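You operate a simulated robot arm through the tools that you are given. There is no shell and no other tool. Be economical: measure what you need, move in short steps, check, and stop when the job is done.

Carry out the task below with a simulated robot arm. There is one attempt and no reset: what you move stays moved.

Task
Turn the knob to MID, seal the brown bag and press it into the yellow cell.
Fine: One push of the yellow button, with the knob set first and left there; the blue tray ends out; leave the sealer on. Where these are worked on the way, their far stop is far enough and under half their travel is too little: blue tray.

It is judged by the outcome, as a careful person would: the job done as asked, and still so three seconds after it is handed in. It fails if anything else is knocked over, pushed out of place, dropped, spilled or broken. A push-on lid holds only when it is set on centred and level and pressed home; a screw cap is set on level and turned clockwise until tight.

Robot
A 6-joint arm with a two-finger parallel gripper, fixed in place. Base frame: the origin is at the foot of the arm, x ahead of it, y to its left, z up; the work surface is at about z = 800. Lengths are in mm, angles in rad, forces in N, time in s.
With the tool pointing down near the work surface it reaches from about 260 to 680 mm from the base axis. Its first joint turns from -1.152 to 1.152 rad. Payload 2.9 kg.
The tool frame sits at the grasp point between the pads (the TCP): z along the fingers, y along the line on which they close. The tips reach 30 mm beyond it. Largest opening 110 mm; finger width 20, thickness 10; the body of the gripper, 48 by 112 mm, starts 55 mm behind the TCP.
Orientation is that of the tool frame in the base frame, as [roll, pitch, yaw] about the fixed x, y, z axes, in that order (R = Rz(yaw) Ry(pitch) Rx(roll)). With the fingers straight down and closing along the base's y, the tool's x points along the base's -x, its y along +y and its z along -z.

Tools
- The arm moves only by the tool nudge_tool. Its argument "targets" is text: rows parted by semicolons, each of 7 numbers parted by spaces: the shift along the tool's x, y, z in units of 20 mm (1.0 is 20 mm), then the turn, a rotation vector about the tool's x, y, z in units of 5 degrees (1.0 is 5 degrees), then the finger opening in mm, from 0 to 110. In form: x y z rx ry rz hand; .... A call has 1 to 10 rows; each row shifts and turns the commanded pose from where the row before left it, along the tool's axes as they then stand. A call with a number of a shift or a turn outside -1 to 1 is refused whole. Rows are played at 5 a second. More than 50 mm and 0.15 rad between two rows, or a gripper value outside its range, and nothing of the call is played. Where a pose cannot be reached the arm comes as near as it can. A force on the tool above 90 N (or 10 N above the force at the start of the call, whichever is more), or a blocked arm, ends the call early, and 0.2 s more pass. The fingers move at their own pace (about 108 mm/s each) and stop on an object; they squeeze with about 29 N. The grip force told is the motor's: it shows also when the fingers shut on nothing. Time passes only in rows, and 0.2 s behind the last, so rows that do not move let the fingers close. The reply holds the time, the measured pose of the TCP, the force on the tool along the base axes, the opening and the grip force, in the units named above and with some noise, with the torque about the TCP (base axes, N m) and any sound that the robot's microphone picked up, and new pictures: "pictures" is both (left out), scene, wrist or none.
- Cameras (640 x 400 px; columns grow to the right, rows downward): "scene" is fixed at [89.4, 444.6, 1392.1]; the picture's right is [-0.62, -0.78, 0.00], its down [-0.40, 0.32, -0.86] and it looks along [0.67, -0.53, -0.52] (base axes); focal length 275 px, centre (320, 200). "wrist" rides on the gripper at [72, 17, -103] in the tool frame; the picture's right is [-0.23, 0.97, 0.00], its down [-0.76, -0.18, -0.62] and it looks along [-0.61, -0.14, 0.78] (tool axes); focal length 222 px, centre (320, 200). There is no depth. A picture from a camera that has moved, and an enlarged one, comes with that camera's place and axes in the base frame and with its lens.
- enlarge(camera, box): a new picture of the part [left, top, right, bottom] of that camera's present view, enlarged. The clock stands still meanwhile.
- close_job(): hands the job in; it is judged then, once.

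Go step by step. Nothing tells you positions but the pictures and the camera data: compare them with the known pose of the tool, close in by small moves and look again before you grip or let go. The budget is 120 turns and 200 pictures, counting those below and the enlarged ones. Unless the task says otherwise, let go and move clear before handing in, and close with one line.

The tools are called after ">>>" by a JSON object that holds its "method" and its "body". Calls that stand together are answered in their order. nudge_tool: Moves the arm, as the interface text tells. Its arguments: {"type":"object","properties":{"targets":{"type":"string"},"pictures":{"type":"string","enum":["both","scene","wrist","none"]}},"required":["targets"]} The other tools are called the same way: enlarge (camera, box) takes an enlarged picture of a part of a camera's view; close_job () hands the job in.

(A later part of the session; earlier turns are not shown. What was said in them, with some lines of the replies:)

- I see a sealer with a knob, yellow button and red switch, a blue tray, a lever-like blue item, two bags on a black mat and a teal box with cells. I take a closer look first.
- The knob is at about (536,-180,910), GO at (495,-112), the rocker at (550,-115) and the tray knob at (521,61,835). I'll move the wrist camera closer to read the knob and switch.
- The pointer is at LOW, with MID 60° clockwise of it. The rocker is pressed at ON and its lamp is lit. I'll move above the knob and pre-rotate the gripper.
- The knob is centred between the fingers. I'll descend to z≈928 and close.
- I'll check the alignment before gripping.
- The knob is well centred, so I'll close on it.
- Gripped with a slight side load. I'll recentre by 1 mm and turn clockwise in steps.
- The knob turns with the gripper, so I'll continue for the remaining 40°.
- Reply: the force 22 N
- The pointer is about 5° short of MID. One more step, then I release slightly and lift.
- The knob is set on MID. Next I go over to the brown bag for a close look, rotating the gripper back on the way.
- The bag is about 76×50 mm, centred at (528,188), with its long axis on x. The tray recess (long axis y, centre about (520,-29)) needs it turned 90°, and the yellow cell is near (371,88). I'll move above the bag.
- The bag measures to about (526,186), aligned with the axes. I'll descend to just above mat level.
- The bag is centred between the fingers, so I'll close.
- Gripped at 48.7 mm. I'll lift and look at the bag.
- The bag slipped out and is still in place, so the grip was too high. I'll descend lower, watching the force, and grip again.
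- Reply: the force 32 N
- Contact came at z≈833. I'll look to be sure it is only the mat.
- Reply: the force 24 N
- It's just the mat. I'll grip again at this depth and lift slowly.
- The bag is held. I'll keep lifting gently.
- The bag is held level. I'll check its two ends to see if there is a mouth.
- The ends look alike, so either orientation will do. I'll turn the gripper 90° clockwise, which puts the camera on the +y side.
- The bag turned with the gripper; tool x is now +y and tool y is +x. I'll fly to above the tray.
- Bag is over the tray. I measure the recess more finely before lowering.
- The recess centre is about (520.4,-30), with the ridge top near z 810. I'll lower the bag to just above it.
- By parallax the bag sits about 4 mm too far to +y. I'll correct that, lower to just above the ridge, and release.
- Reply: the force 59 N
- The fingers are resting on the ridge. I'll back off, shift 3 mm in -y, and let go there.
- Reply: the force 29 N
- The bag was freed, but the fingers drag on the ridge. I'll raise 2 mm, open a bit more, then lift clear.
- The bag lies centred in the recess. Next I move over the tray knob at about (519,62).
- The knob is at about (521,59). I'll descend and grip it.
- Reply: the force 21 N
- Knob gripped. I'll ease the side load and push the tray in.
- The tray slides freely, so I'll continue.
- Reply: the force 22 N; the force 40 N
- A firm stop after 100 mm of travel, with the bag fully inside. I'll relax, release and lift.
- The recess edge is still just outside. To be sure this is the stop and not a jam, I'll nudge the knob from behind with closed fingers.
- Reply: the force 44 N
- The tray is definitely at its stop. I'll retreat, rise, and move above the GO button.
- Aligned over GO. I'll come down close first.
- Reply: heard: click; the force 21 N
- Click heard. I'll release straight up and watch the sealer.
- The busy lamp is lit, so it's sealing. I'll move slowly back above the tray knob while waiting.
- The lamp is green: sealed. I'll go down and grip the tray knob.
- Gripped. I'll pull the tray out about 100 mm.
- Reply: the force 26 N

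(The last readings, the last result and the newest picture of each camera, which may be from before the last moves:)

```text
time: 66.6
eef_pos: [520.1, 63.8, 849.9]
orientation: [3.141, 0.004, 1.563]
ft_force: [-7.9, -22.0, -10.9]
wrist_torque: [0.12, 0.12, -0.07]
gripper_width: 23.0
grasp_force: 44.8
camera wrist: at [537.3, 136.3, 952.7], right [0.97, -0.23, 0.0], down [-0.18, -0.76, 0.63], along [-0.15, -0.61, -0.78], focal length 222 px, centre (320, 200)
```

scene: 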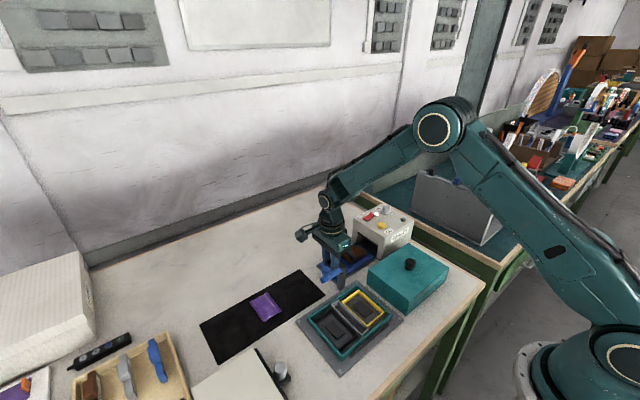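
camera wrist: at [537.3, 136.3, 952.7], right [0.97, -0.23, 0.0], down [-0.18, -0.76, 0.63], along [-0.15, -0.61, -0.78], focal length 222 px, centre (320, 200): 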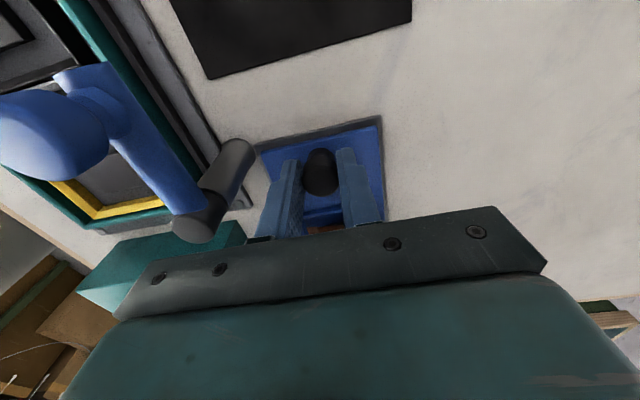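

The tray is back at its out stop. I'll release, lift, and look at the bag.

>>> {"method": "nudge_tool", "body": {"targets": "-0.1 0 0 0 0 0 10;0 0 0 0 0 0 44;0 0 0 0 0 0 44;0 0 -1 0 0 0 60;0 0 -1 0 0 0 70;0 0 -1 0 0 0 70;0 0 -1 0 0 0 70;-1 0 0 0 0 0 70;-1 0 0 0 0 0 70;-1 0 0 0 0 0 70", "pictures": "none"}}

>>> {"method": "nudge_tool", "body": {"targets": "-1 0 0 0 0 0 70;-0.8 0 0 0 0 0 70;0 0 0 0 0 0 70", "pictures": "wrist"}}

>>> {"method": "enlarge", "body": {"camera": "wrist", "box": [220, 40, 420, 200]}}

>>> {"method": "enlarge", "body": {"camera": "scene", "box": [335, 196, 419, 276]}}

```text
time: 68.8
eef_pos: [521.2, 4.4, 931.9]
orientation: [3.141, -0.001, 1.57]
ft_force: [-0.5, -1.0, -0.6]
wrist_torque: [0.05, 0.0, -0.02]
gripper_width: 70.0
grasp_force: 0.0
```

```text
time: 69.6
eef_pos: [521.6, -32.5, 931.2]
orientation: [-3.141, 0.0, 1.571]
ft_force: [0.6, -0.1, 0.1]
wrist_torque: [0.05, 0.02, 0.01]
gripper_width: 69.9
grasp_force: 0.1
camera wrist: at [538.1, 39.6, 1034.1], right [0.97, -0.23, 0.0], down [-0.18, -0.76, 0.62], along [-0.14, -0.61, -0.78], focal length 222 px, centre (320, 200)
```

wrist: 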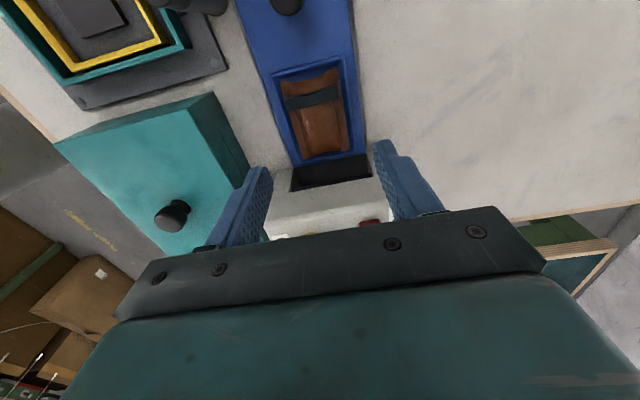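

```text
2.50 times, centred on (320, 120) of wrist
camera zoom: at [538.1, 39.6, 1034.1], right [0.97, -0.23, 0.0], down [-0.18, -0.76, 0.62], along [-0.14, -0.61, -0.78], focal length 555 px, centre (320, 400)
```

zoom: 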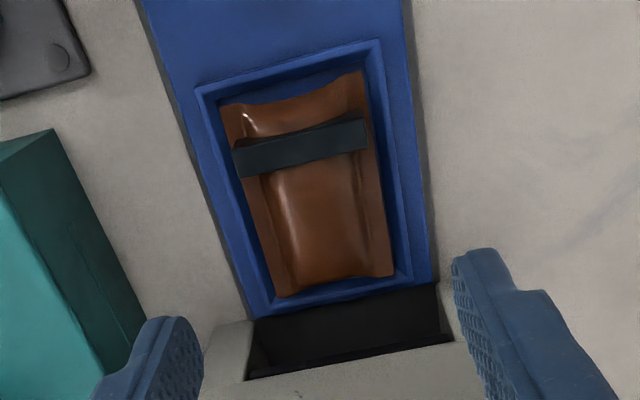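

```text
5.00 times, centred on (377, 236) of scene
camera zoom: at [89.5, 444.5, 1392.1], right [-0.62, -0.78, 0.0], down [-0.4, 0.32, -0.86], along [0.67, -0.53, -0.52], focal length 1375 px, centre (35, 20)
```

zoom: 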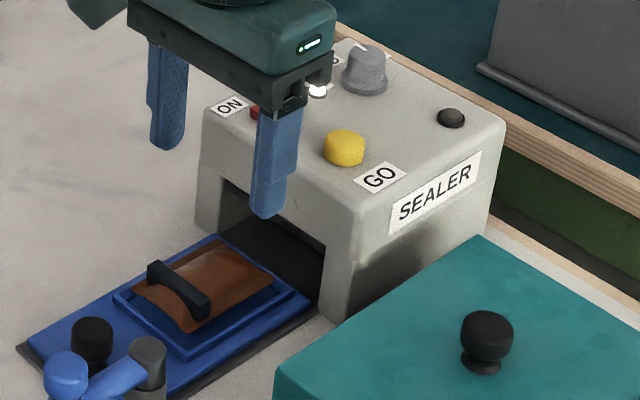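

The bag now carries a seal bar, and it sits at (520,-31). I'll descend to just above the ridge and grip it mid-length, clear of the seal bar.

>>> {"method": "nudge_tool", "body": {"targets": "0 -0.05 1 0 0 0 70;0 0 1 0 0 0 66;0 0 1 0 0 0 66;0 0 0.9 0 0 0 66;0 0 0.22 0 0 0 66;0 0 0 0 0 0 66", "pictures": "none"}}

>>> {"method": "enlarge", "body": {"camera": "wrist", "box": [220, 60, 420, 220]}}

>>> {"method": "enlarge", "body": {"camera": "scene", "box": [335, 226, 409, 276]}}

```text
time: 71.0
eef_pos: [520.4, -31.9, 846.8]
orientation: [-3.141, -0.001, 1.571]
ft_force: [-0.3, 0.5, -0.1]
wrist_torque: [0.0, 0.01, 0.0]
gripper_width: 65.9
grasp_force: 0.0
```

```text
2.50 times, centred on (320, 140) of wrist
camera zoom: at [536.9, 40.8, 950.3], right [0.97, -0.23, 0.0], down [-0.18, -0.76, 0.62], along [-0.14, -0.61, -0.78], focal length 555 px, centre (320, 350)
```

zoom: 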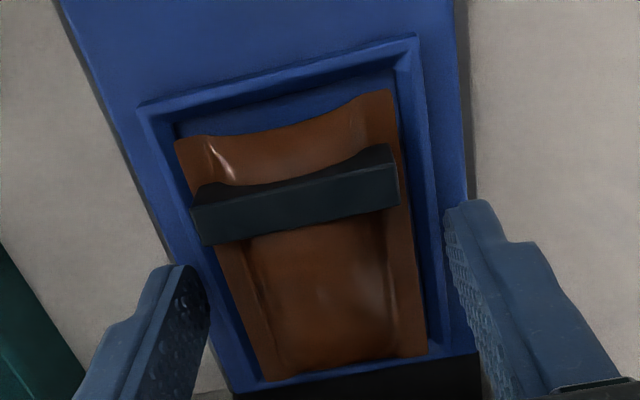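

```text
8.00 times, centred on (372, 251) of scene
camera zoom: at [89.5, 444.6, 1392.1], right [-0.62, -0.78, 0.0], down [-0.4, 0.32, -0.86], along [0.67, -0.53, -0.52], focal length 2201 px, centre (-96, -208)
```

zoom: 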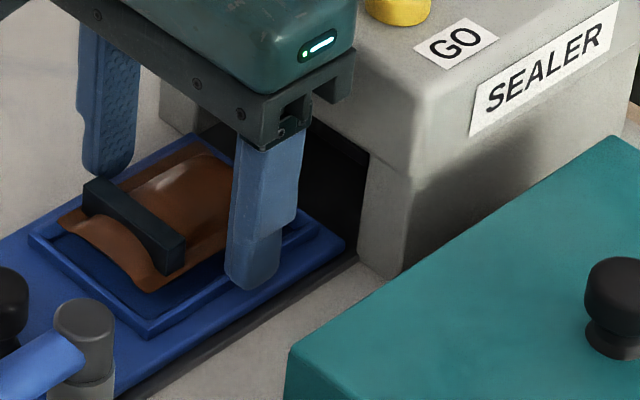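

Clear of the seal bar. I'll close and lift slowly.

>>> {"method": "nudge_tool", "body": {"targets": "0 0 0 0 0 0 45;0 0 0 0 0 0 35;0 0 0 0 0 0 30;0 0 0 0 0 0 30;0 0 -0.1 0 0 0 30;0 0 -0.15 0 0 0 30;0 0 -0.2 0 0 0 30;0 0 -0.2 0 0 0 30", "pictures": "wrist"}}

>>> {"method": "enlarge", "body": {"camera": "scene", "box": [335, 226, 409, 276]}}

```text
time: 72.8
eef_pos: [519.0, -32.2, 862.1]
orientation: [3.142, 0.002, 1.572]
ft_force: [0.2, -0.4, -0.6]
wrist_torque: [0.0, 0.03, 0.02]
gripper_width: 48.9
grasp_force: 29.0
camera wrist: at [536.4, 40.3, 964.5], right [0.97, -0.23, 0.0], down [-0.18, -0.76, 0.62], along [-0.14, -0.61, -0.78], focal length 222 px, centre (320, 200)
```

wrist: 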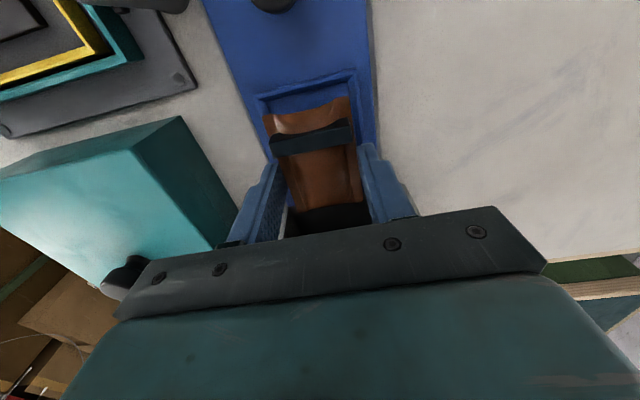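

```text
8.00 times, centred on (372, 251) of scene
camera zoom: at [89.5, 444.6, 1392.1], right [-0.62, -0.78, 0.0], down [-0.4, 0.32, -0.86], along [0.67, -0.53, -0.52], focal length 2201 px, centre (-96, -208)
```

zoom: 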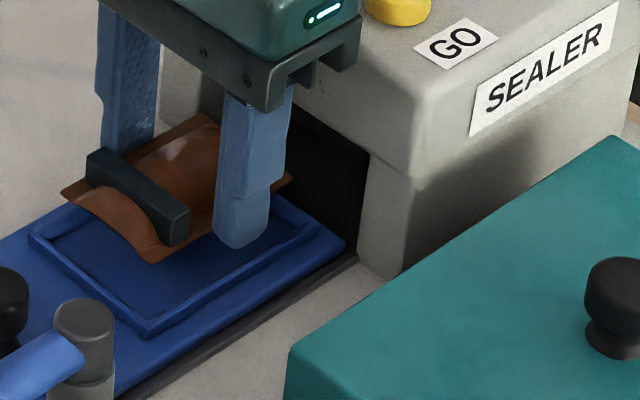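

The sealed bag is held. I'll lift to a safe height and rotate back 90°.

>>> {"method": "nudge_tool", "body": {"targets": "0 0 -0.3 0 0 0 30;0 0 -0.5 0 0 0 30;0 0 -0.7 0 0 0 30;0 0 -0.8 0 0 0 30;0 0 -0.8 0 0 0 30;0 0 -0.8 0 0 0 30;0 0 -0.8 0 0 0 30;0 0 -0.5 0 0 0 30;0.5 0 -0.2 0 0 -0.5 30;1 0 0 0 0 -1 30", "pictures": "none"}}

>>> {"method": "nudge_tool", "body": {"targets": "0 0 0 0 0 -1 30;0 0 0 0 0 -1 30;0 0 0 0 0 -1 30;0 0 0 0 0 -1 30;0 0 0 0 0 -1 30;0 0 0 0 0 -1 30;0 0 0 0 0 -1 30;0 0 0 0 0 -1 30;0 0 0 0 0 -1 30;0 0 0 0 0 -1 30", "pictures": "none"}}

>>> {"method": "nudge_tool", "body": {"targets": "0 0 0 0 0 -1 30;0 0 0 0 0 -1 30;0 0 0 0 0 -1 30;0 0 0 0 0 -1 30;0 0 0 0 0 -1 30;0 0 0 0 0 -1 30;0 0 0 0 0 -0.5 30;0 0 0 0 0 0 30", "pictures": "wrist"}}

```text
time: 75.0
eef_pos: [518.3, -0.9, 969.2]
orientation: [3.141, 0.0, 1.702]
ft_force: [-0.5, -0.7, 0.0]
wrist_torque: [0.0, 0.0, 0.01]
gripper_width: 48.9
grasp_force: 29.5
```

```text
time: 77.2
eef_pos: [518.1, -0.9, 968.5]
orientation: [-3.141, 0.0, 2.576]
ft_force: [-0.2, -0.4, -0.2]
wrist_torque: [-0.02, 0.0, 0.0]
gripper_width: 48.9
grasp_force: 29.4
```

```text
time: 79.0
eef_pos: [519.2, -1.6, 969.8]
orientation: [-3.14, 0.0, 3.139]
ft_force: [0.7, 0.0, -0.1]
wrist_torque: [0.02, 0.01, 0.03]
gripper_width: 48.9
grasp_force: 29.4
camera wrist: at [446.0, 14.9, 1072.4], right [0.23, 0.97, 0.0], down [0.76, -0.18, 0.62], along [0.61, -0.14, -0.78], focal length 222 px, centre (320, 200)
```

wrist: 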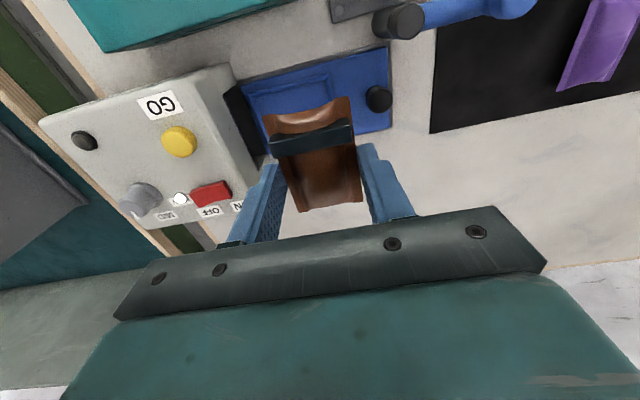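

Now I translate to above the yellow cell.

>>> {"method": "nudge_tool", "body": {"targets": "0.6 0.36 0 0 0 0 30;0.95 0.57 0 0 0 0 30;0.95 0.57 0 0 0 0 30;0.95 0.57 0 0 0 0 30;0.95 0.57 0 0 0 0 30;0.95 0.57 0 0 0 0 30;0.95 0.57 0 0 0 0 30;0.95 0.57 0 0 0 0 30;0.15 0.13 0 0 0 0 30;0 0 0 0 0 0 30"}}

>>> {"method": "enlarge", "body": {"camera": "wrist", "box": [180, 0, 460, 220]}}

>>> {"method": "enlarge", "body": {"camera": "scene", "box": [300, 230, 420, 350]}}

```text
time: 81.2
eef_pos: [372.3, 87.4, 970.3]
orientation: [-3.141, -0.001, 3.141]
ft_force: [0.4, -0.7, -0.7]
wrist_torque: [-0.02, -0.03, 0.01]
gripper_width: 48.9
grasp_force: 29.2
camera wrist: at [298.6, 104.3, 1072.2], right [0.23, 0.97, 0.0], down [0.76, -0.18, 0.62], along [0.61, -0.14, -0.78], focal length 222 px, centre (320, 200)
```

scene: 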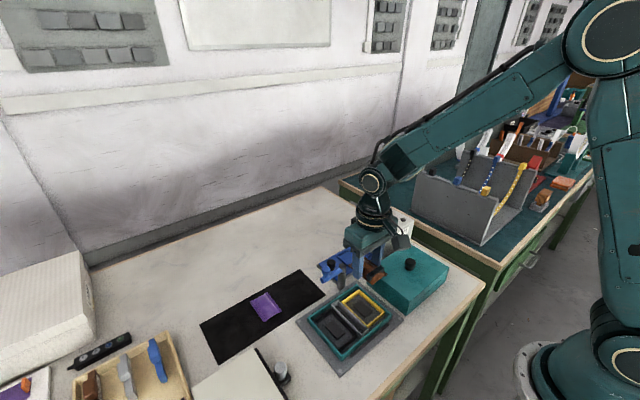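
wrist: 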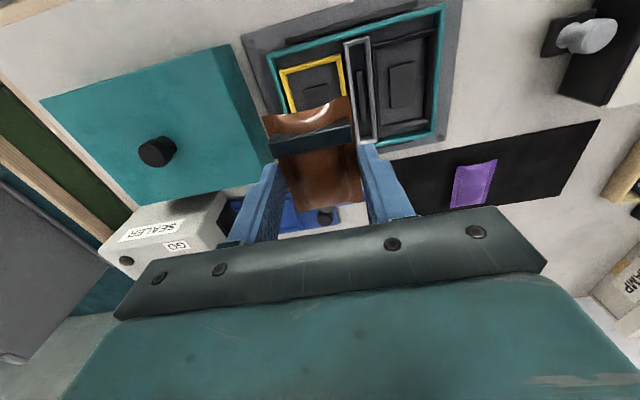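

```text
1.82 times, centred on (320, 110) of wrist
camera zoom: at [298.6, 104.3, 1072.2], right [0.23, 0.97, 0.0], down [0.76, -0.18, 0.62], along [0.61, -0.14, -0.78], focal length 404 px, centre (320, 364)
```

zoom: 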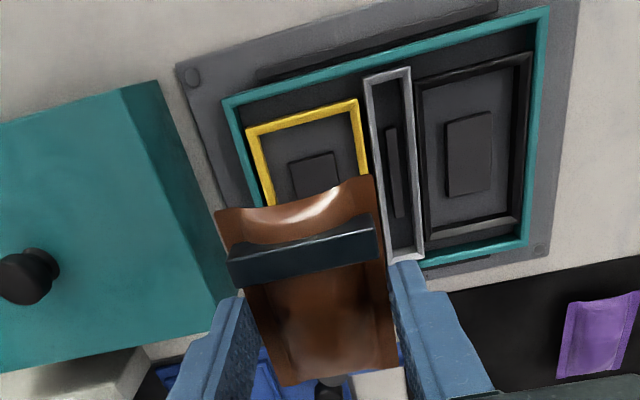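

```text
3.33 times, centred on (360, 290) of scene
camera zoom: at [89.4, 444.6, 1392.1], right [-0.62, -0.78, 0.0], down [-0.4, 0.32, -0.86], along [0.67, -0.53, -0.52], focal length 917 px, centre (187, -100)
```

zoom: 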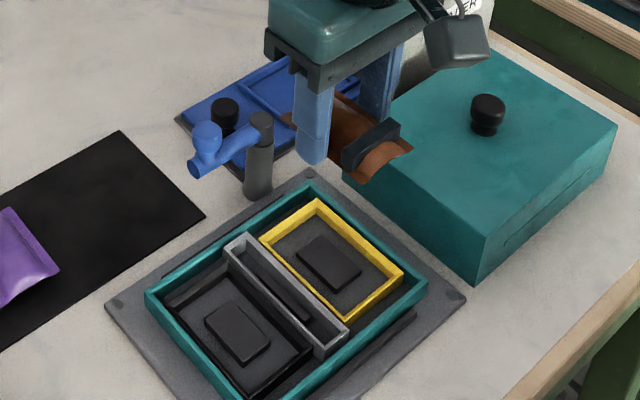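

The bag centre (370,88) matches the cell centre (371,87.4). The grey neighbour cell stands higher than the yellow rim, so finger clearance on the +y side is tight. I'll descend part way and check.

>>> {"method": "nudge_tool", "body": {"targets": "-0.04 -0.02 0.8 0 0 0 30;0 0 0.9 0 0 0 30;0 0 0.9 0 0 0 30;0 0 0.9 0 0 0 30;0 0 0.9 0 0 0 30;0 0 0.6 0 0 0 30;0 0 0 0 0 0 30"}}

>>> {"method": "enlarge", "body": {"camera": "wrist", "box": [220, 60, 420, 220]}}

>>> {"method": "enlarge", "body": {"camera": "scene", "box": [310, 260, 410, 340]}}

```text
time: 82.8
eef_pos: [371.4, 87.3, 870.4]
orientation: [3.141, 0.001, 3.141]
ft_force: [0.6, 0.2, 0.5]
wrist_torque: [-0.02, -0.01, 0.01]
gripper_width: 48.9
grasp_force: 29.0
camera wrist: at [299.7, 104.5, 972.3], right [0.23, 0.97, 0.0], down [0.76, -0.18, 0.62], along [0.61, -0.14, -0.78], focal length 222 px, centre (320, 200)
```

scene: 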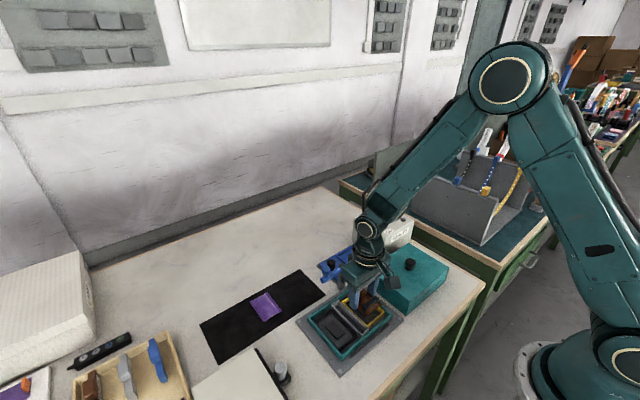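
wrist: 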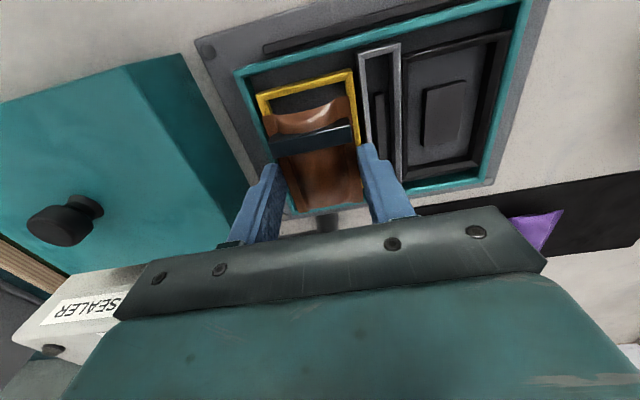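

```text
2.50 times, centred on (320, 140) of wrist
camera zoom: at [299.7, 104.5, 972.3], right [0.23, 0.97, 0.0], down [0.76, -0.18, 0.62], along [0.61, -0.14, -0.78], focal length 555 px, centre (320, 350)
```

zoom: 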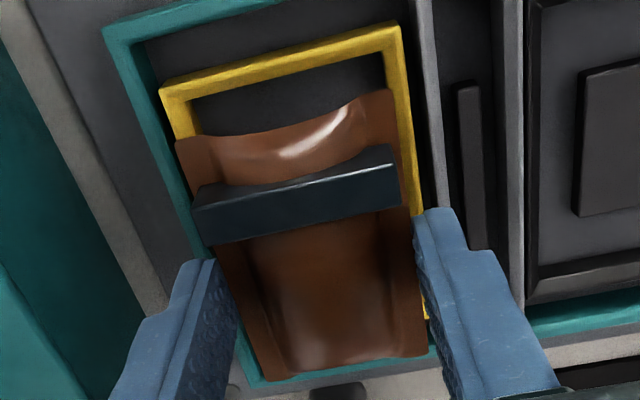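

```text
5.00 times, centred on (360, 300) of scene
camera zoom: at [89.5, 444.6, 1392.1], right [-0.62, -0.78, 0.0], down [-0.4, 0.32, -0.86], along [0.67, -0.53, -0.52], focal length 1375 px, centre (120, -300)
```

zoom: 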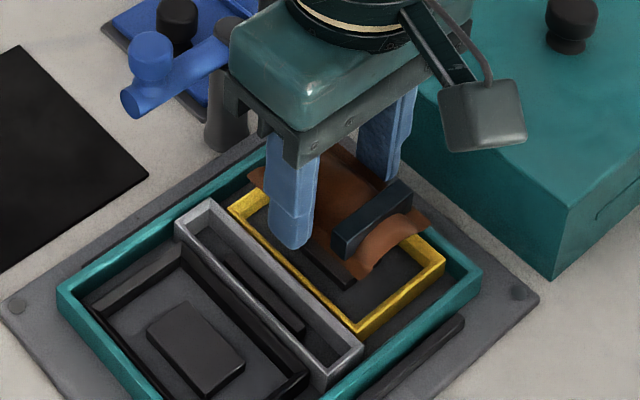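

Alignment is within half a millimetre. I'll lower gently, watching the force.

>>> {"method": "nudge_tool", "body": {"targets": "0 -0.02 0.4 0 0 0 30;0 0 0.3 0 0 0 30;0 0 0.2 0 0 0 30;0 0 0 0 0 0 30", "pictures": "none"}}

>>> {"method": "enlarge", "body": {"camera": "wrist", "box": [220, 60, 420, 220]}}

>>> {"method": "enlarge", "body": {"camera": "scene", "box": [320, 260, 400, 330]}}

```text
time: 83.8
eef_pos: [370.9, 86.7, 852.5]
orientation: [-3.141, 0.002, 3.14]
ft_force: [-1.0, -0.2, 4.5]
wrist_torque: [-0.18, 0.03, -0.01]
gripper_width: 49.0
grasp_force: 28.7
```

```text
2.50 times, centred on (320, 140) of wrist
camera zoom: at [298.8, 103.6, 954.6], right [0.23, 0.97, 0.0], down [0.76, -0.18, 0.62], along [0.61, -0.14, -0.78], focal length 555 px, centre (320, 350)
```

zoom: 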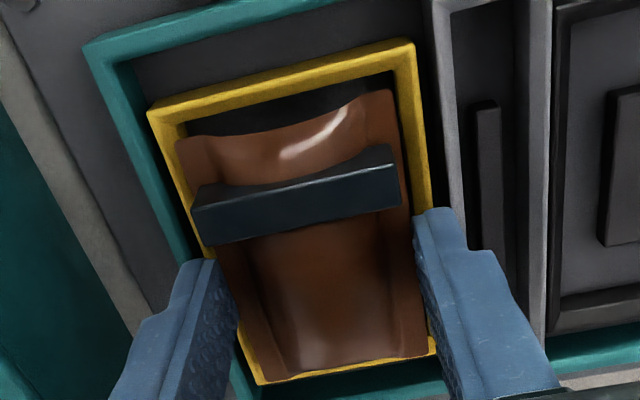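

```text
5.71 times, centred on (360, 295) of scene
camera zoom: at [89.4, 444.6, 1392.1], right [-0.62, -0.78, 0.0], down [-0.4, 0.32, -0.86], along [0.67, -0.53, -0.52], focal length 1572 px, centre (91, -343)
```

zoom: 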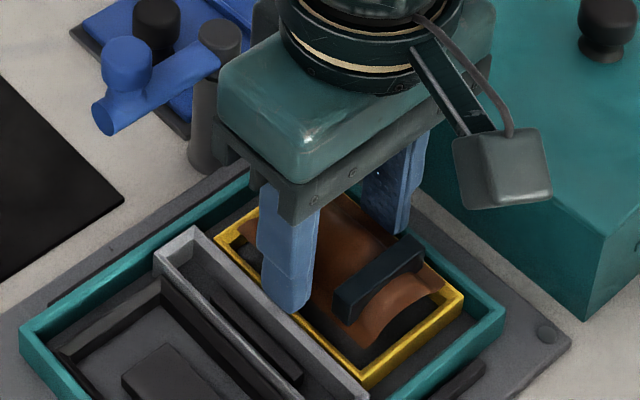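

The fingertips have just reached the rim and the bag's lower half is inside the ring. I'll release with a small opening and lift.

>>> {"method": "nudge_tool", "body": {"targets": "0 0 -0.04 0 0 0 49;0 0 0 0 0 0 51;0 0 0 0 0 0 53;0 0 0 0 0 0 53;0 0 -0.3 0 0 0 53;0 0 -0.6 0 0 0 53;0 0 -1 0 0 0 60;0 0 -1 0 0 0 60;0 0 -0.5 0 0 0 60"}}

>>> {"method": "enlarge", "body": {"camera": "wrist", "box": [220, 40, 420, 200]}}

>>> {"method": "enlarge", "body": {"camera": "scene", "box": [320, 260, 400, 330]}}

```text
time: 85.8
eef_pos: [371.2, 86.6, 921.7]
orientation: [3.141, -0.001, 3.141]
ft_force: [-0.5, 0.8, 0.8]
wrist_torque: [-0.02, 0.0, -0.01]
gripper_width: 59.8
grasp_force: 0.1
camera wrist: at [298.5, 103.2, 1023.0], right [0.23, 0.97, 0.0], down [0.76, -0.18, 0.62], along [0.61, -0.14, -0.78], focal length 222 px, centre (320, 200)
```

scene: 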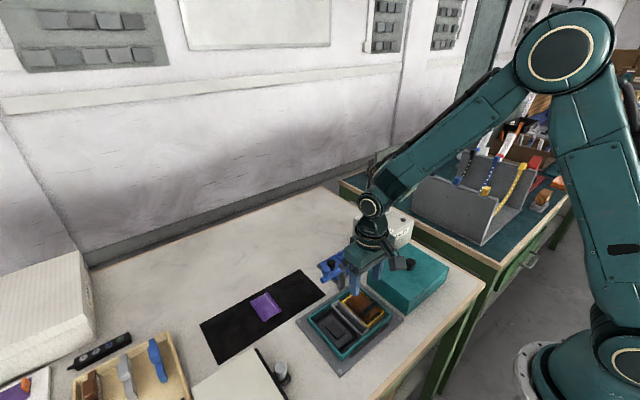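
wrist: 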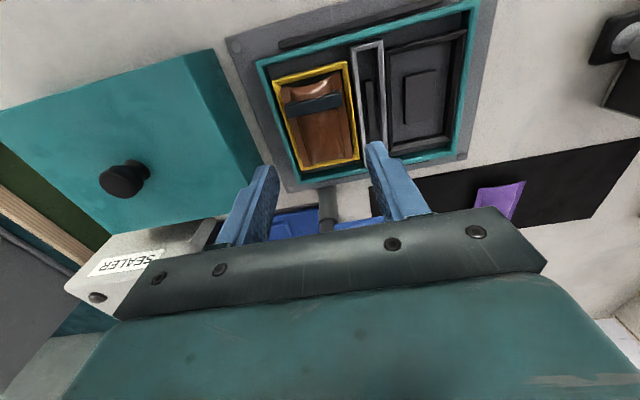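

```text
2.50 times, centred on (320, 120) of wrist
camera zoom: at [298.5, 103.2, 1023.0], right [0.23, 0.97, 0.0], down [0.76, -0.18, 0.62], along [0.61, -0.14, -0.78], focal length 555 px, centre (320, 400)
```

zoom: 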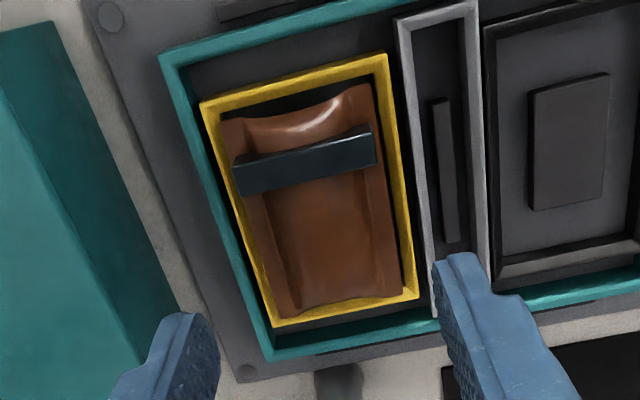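

```text
5.71 times, centred on (360, 295) of scene
camera zoom: at [89.4, 444.6, 1392.1], right [-0.62, -0.78, 0.0], down [-0.4, 0.32, -0.86], along [0.67, -0.53, -0.52], focal length 1572 px, centre (91, -343)
```

zoom: 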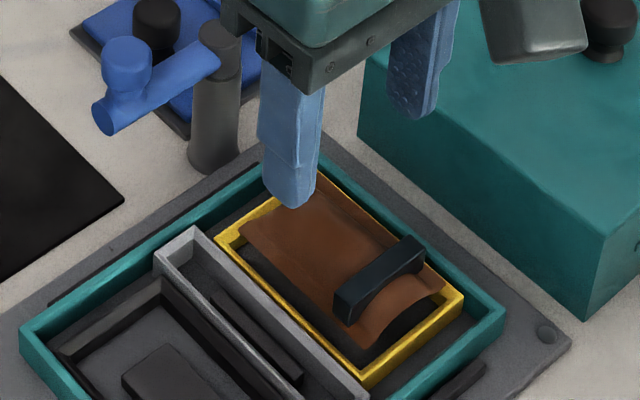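

The bag sits squarely in the ring, resting on the pad. I'll close the fingers and press it down at the centre.

>>> {"method": "nudge_tool", "body": {"targets": "-0.06 0.03 0 0 0 0 20;0 0 0.5 0 0 0 0;0 0 0.9 0 0 0 0;0 0 0.9 0 0 0 0;0 0 0.3 0 0 0 0;0 0 0 0 0 0 0", "pictures": "none"}}

>>> {"method": "enlarge", "body": {"camera": "scene", "box": [320, 260, 400, 330]}}

```text
time: 87.2
eef_pos: [372.2, 87.4, 868.2]
orientation: [-3.14, -0.001, -3.141]
ft_force: [0.8, -0.9, -0.4]
wrist_torque: [0.0, -0.01, -0.01]
gripper_width: 0.0
grasp_force: 28.8
```

```text
5.71 times, centred on (360, 295) of scene
camera zoom: at [89.5, 444.6, 1392.1], right [-0.62, -0.78, 0.0], down [-0.4, 0.32, -0.86], along [0.67, -0.53, -0.52], focal length 1572 px, centre (91, -343)
```

zoom: 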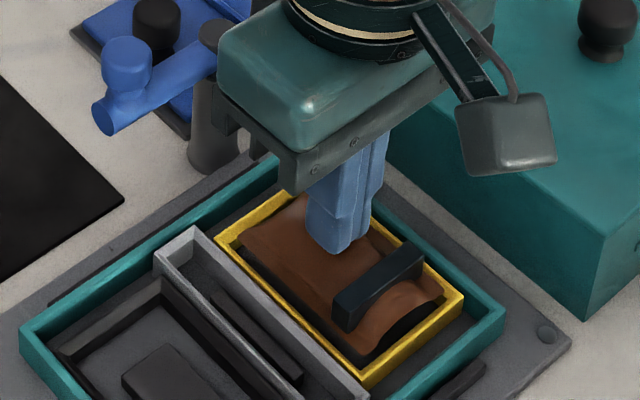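

>>> {"method": "nudge_tool", "body": {"targets": "0 0 0.15 0 0 0 0;0 0 0.15 0 0 0 0;0 0 0.1 0 0 0 0;0 0 0.1 0 0 0 0;0 0 0 0 0 0 0", "pictures": "none"}}

```text
time: 88.0
eef_pos: [372.6, 87.2, 864.9]
orientation: [3.142, 0.001, -3.141]
ft_force: [-7.3, -2.0, 21.8]
wrist_torque: [-0.14, 0.42, -0.01]
gripper_width: 0.0
grasp_force: 29.4
stopped in row 4: the force on the tool passed its limit at 96 N (the readings are from after the stop); the commanded pose is now the measured one
```

The force limit was reached near z 865. I'll look at what the bag did.

>>> {"method": "nudge_tool", "body": {"targets": "0 0 -0.5 0 0 0 0;0 0 -1 0 0 0 0;0 0 -1 0 0 0 0;0 0 -1 0 0 0 0", "pictures": "wrist"}}

>>> {"method": "enlarge", "body": {"camera": "wrist", "box": [240, 40, 400, 180]}}

>>> {"method": "enlarge", "body": {"camera": "scene", "box": [340, 275, 396, 325]}}

```text
time: 89.0
eef_pos: [375.4, 87.3, 934.2]
orientation: [3.141, 0.001, 3.141]
ft_force: [-0.5, 0.6, -0.2]
wrist_torque: [0.01, 0.01, 0.01]
gripper_width: 0.0
grasp_force: 28.6
camera wrist: at [301.0, 104.4, 1037.1], right [0.23, 0.97, 0.0], down [0.76, -0.18, 0.62], along [0.61, -0.14, -0.78], focal length 222 px, centre (320, 200)
```

wrist: 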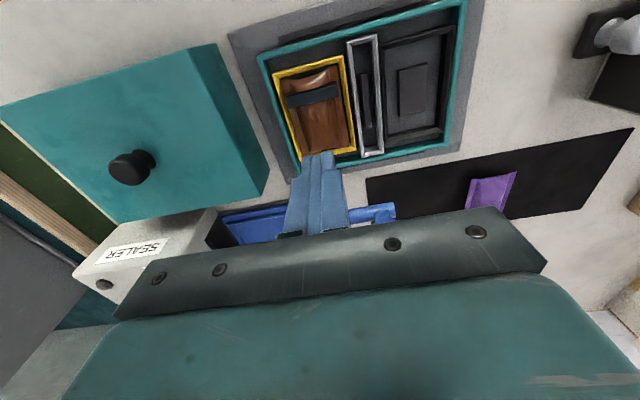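

```text
2.86 times, centred on (320, 110) of wrist
camera zoom: at [301.0, 104.4, 1037.1], right [0.23, 0.97, 0.0], down [0.76, -0.18, 0.62], along [0.61, -0.14, -0.78], focal length 635 px, centre (320, 457)
```

zoom: 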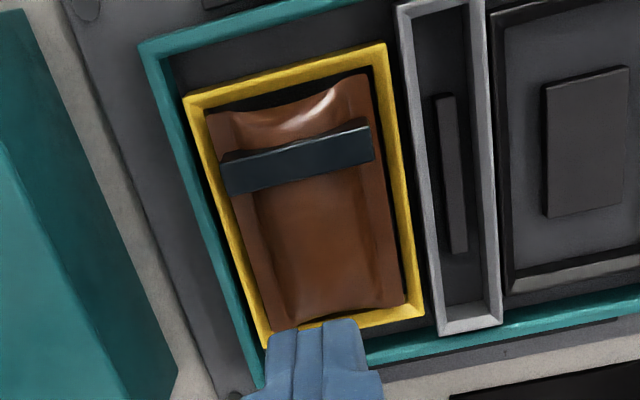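

```text
8.00 times, centred on (368, 300) of scene
camera zoom: at [89.4, 444.6, 1392.1], right [-0.62, -0.78, 0.0], down [-0.4, 0.32, -0.86], along [0.67, -0.53, -0.52], focal length 2201 px, centre (-64, -600)
```

zoom: 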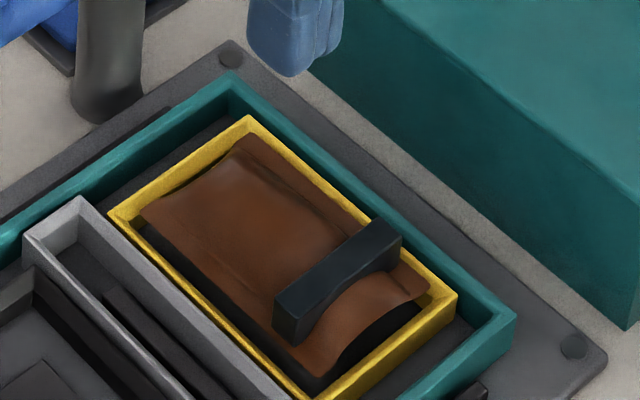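

The bag went down about 3 mm. I'll press again slowly at the centre to confirm it is home.

>>> {"method": "nudge_tool", "body": {"targets": "0.2 0 0.9 0 0 0 0;0 0 0.9 0 0 0 0;0 0 0.9 0 0 0 0;0 0 0.5 0 0 0 0;0 0 0 0 0 0 0", "pictures": "none"}}

>>> {"method": "nudge_tool", "body": {"targets": "0 0 0.08 0 0 0 0;0 0 0.08 0 0 0 0;0 0 0.08 0 0 0 0;0 0 0 0 0 0 0", "pictures": "none"}}

```text
time: 90.2
eef_pos: [369.8, 88.3, 870.7]
orientation: [3.141, 0.003, 3.141]
ft_force: [-1.1, 0.7, 0.6]
wrist_torque: [-0.04, 0.02, 0.04]
gripper_width: 0.3
grasp_force: 28.8
```

```text
time: 91.2
eef_pos: [370.2, 87.6, 866.1]
orientation: [3.141, 0.001, 3.139]
ft_force: [-0.5, -0.4, 2.6]
wrist_torque: [0.01, 0.06, 0.02]
gripper_width: 0.1
grasp_force: 29.0
```

>>> {"method": "nudge_tool", "body": {"targets": "0 0 0.06 0 0 0 0;0 0 0.06 0 0 0 0;0 0 0 0 0 0 0", "pictures": "none"}}

>>> {"method": "nudge_tool", "body": {"targets": "0 0 0.06 0 0 0 0;0 0 0.06 0 0 0 0;0 0 0 0 0 0 0", "pictures": "none"}}

```text
time: 92.0
eef_pos: [370.6, 88.2, 864.2]
orientation: [3.139, 0.005, -3.141]
ft_force: [-11.4, -1.0, 53.7]
wrist_torque: [-0.14, 0.49, -0.01]
gripper_width: 0.0
grasp_force: 28.8
```

```text
time: 92.8
eef_pos: [371.5, 87.8, 865.8]
orientation: [3.14, 0.008, 3.139]
ft_force: [-19.7, -2.1, 84.6]
wrist_torque: [-0.21, 0.89, -0.02]
gripper_width: 0.0
grasp_force: 29.4
```

It's rigid at this height. I'll lift and compare with the earlier picture.

>>> {"method": "nudge_tool", "body": {"targets": "0 0 -0.5 0 0 0 0;0 0 -1 0 0 0 0;0 0 -1 0 0 0 0;0 0 -0.2 0 0 0 0;0 0 0 0 0 0 0", "pictures": "none"}}

>>> {"method": "enlarge", "body": {"camera": "scene", "box": [320, 260, 400, 330]}}

>>> {"method": "enlarge", "body": {"camera": "wrist", "box": [220, 40, 420, 200]}}

```text
time: 94.0
eef_pos: [369.3, 89.0, 916.2]
orientation: [-3.141, 0.002, 3.141]
ft_force: [-0.2, 1.1, -0.6]
wrist_torque: [0.0, 0.02, 0.01]
gripper_width: 0.0
grasp_force: 28.8
```

```text
5.71 times, centred on (360, 295) of scene
camera zoom: at [89.4, 444.6, 1392.1], right [-0.62, -0.78, 0.0], down [-0.4, 0.32, -0.86], along [0.67, -0.53, -0.52], focal length 1572 px, centre (91, -343)
```

zoom: 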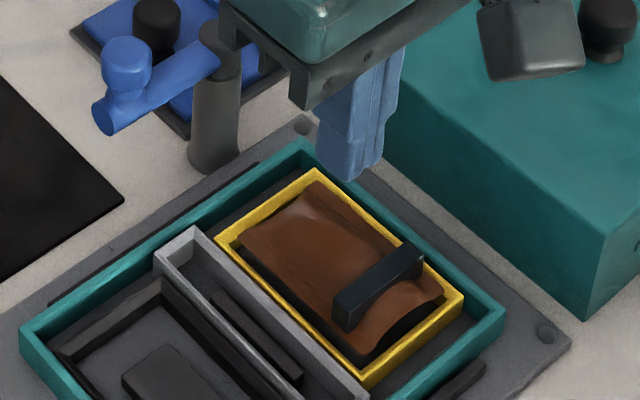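

```text
2.50 times, centred on (320, 120) of wrist
camera zoom: at [296.6, 105.7, 1018.3], right [0.23, 0.97, 0.0], down [0.76, -0.18, 0.62], along [0.61, -0.14, -0.78], focal length 555 px, centre (320, 400)
```

zoom: 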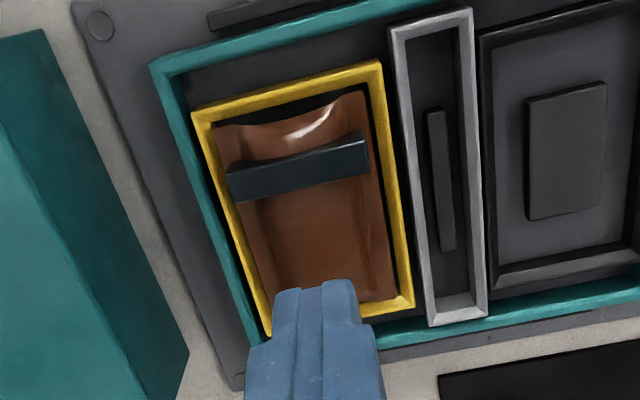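

The bag has gone down about 3 mm and stays there, level inside the rim. I'll move the arm clear and check everything.

>>> {"method": "nudge_tool", "body": {"targets": "0 0 -1 0 0 0 0;0 0 -1 0 0 0 20;0 0 -1 0 0 0 60;0 0 -1 0 0 0 110;0 0 -1 0 0 0 110;0 0 -1 0 0 0 110;0 -1 -1 0 0 0 110;0 -1 -1 0 0 0 110;0 -1 -1 0 0 0 110;0 -1 -0.5 0 0 0 110"}}

>>> {"method": "enlarge", "body": {"camera": "scene", "box": [310, 190, 430, 290]}}

>>> {"method": "enlarge", "body": {"camera": "scene", "box": [300, 260, 410, 350]}}

>>> {"method": "enlarge", "body": {"camera": "wrist", "box": [200, 20, 440, 180]}}

```text
time: 96.2
eef_pos: [369.8, 7.7, 1104.8]
orientation: [-3.141, 0.002, -3.14]
ft_force: [1.1, 0.6, 0.1]
wrist_torque: [0.04, -0.03, -0.04]
gripper_width: 110.0
grasp_force: 0.0
camera wrist: at [295.9, 24.8, 1208.2], right [0.23, 0.97, 0.0], down [0.76, -0.18, 0.62], along [0.61, -0.14, -0.78], focal length 222 px, centre (320, 200)
```

scene: 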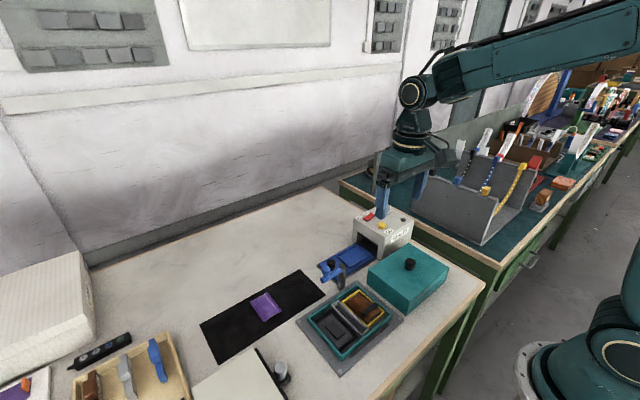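
wrist: 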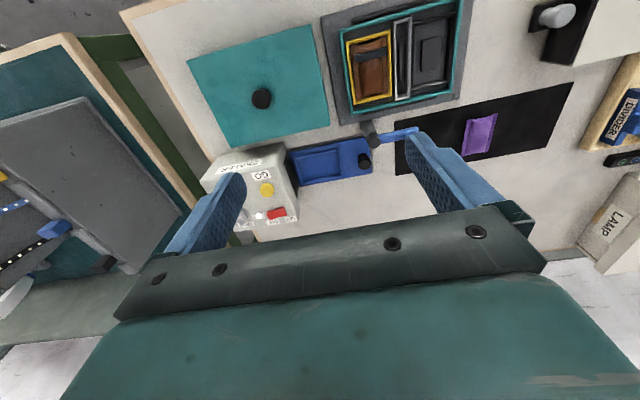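

```text
4.00 times, centred on (370, 240) of scene
camera zoom: at [89.4, 444.6, 1392.1], right [-0.62, -0.78, 0.0], down [-0.4, 0.32, -0.86], along [0.67, -0.53, -0.52], focal length 1100 px, centre (120, 40)
```

zoom: 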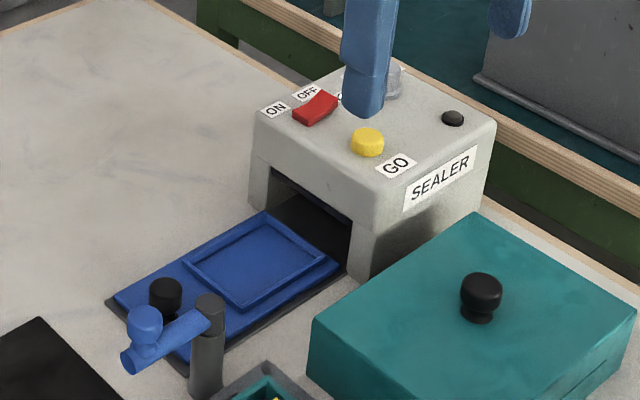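

```text
4.44 times, centred on (355, 305) of scene
camera zoom: at [89.4, 444.6, 1392.1], right [-0.62, -0.78, 0.0], down [-0.4, 0.32, -0.86], along [0.67, -0.53, -0.52], focal length 1223 px, centre (164, -267)
```

zoom: 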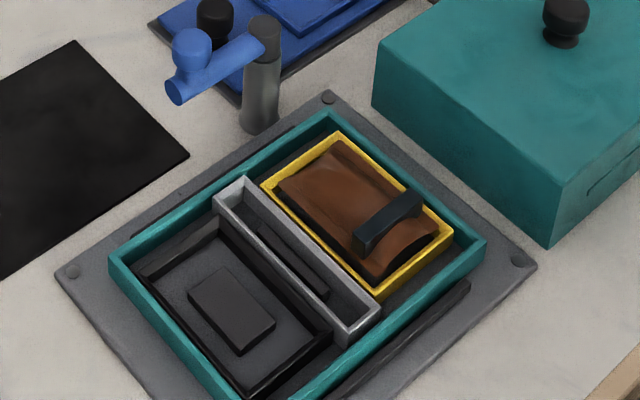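

```text
2.50 times, centred on (320, 100) of wrist
camera zoom: at [295.9, 24.8, 1208.2], right [0.23, 0.97, 0.0], down [0.76, -0.18, 0.62], along [0.61, -0.14, -0.78], focal length 555 px, centre (320, 450)
```

zoom: 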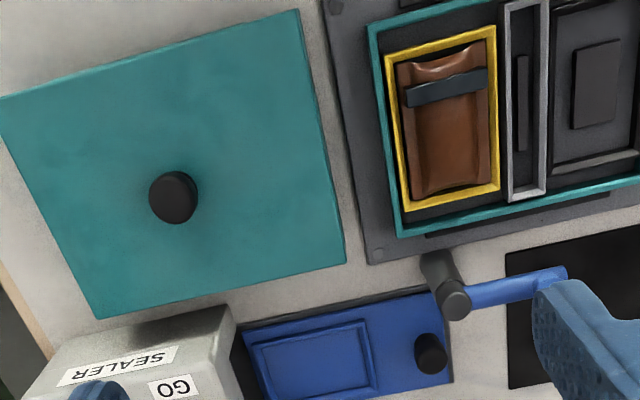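

The bag is in the yellow cell and the tray is out. I'll move aside for a last check of the knob and lamp.

>>> {"method": "nudge_tool", "body": {"targets": "1 0.5 -0.5 0 0 0 110;1 0.5 -0.5 0 0 0 110;1 0.5 -0.5 0 0 0 110;0.5 0.5 -0.5 0 0 0 110", "pictures": "none"}}

>>> {"method": "enlarge", "body": {"camera": "scene", "box": [350, 196, 414, 236]}}

```text
time: 97.2
eef_pos: [300.7, 47.2, 1144.1]
orientation: [3.141, 0.002, 3.14]
ft_force: [-0.2, -0.2, 0.0]
wrist_torque: [0.01, 0.01, -0.01]
gripper_width: 110.1
grasp_force: 0.0
```

```text
10.00 times, centred on (382, 216) of scene
camera zoom: at [89.4, 444.6, 1392.1], right [-0.62, -0.78, 0.0], down [-0.4, 0.32, -0.86], along [0.67, -0.53, -0.52], focal length 2751 px, centre (-300, 40)
```

zoom: 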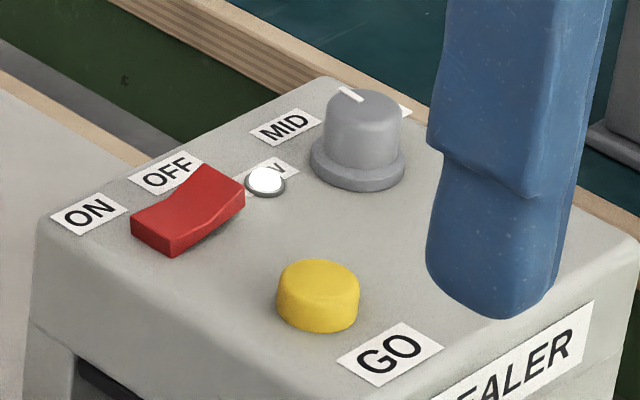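

The pointer is on MID, the sealer is still on, the tray is out, and the sealed bag sits in the yellow cell. I'm handing in.

>>> {"method": "close_job", "body": {}}

```text
The job is handed in.
```

The job is handed in: the knob is on MID, and the brown bag was sealed with a single GO push and pressed into the yellow cell. The blue tray is out, the sealer is still on, and the arm is clear. The bag went about 3 mm down into the cell and then stopped firmly, which I took as fully home, though there was no click.
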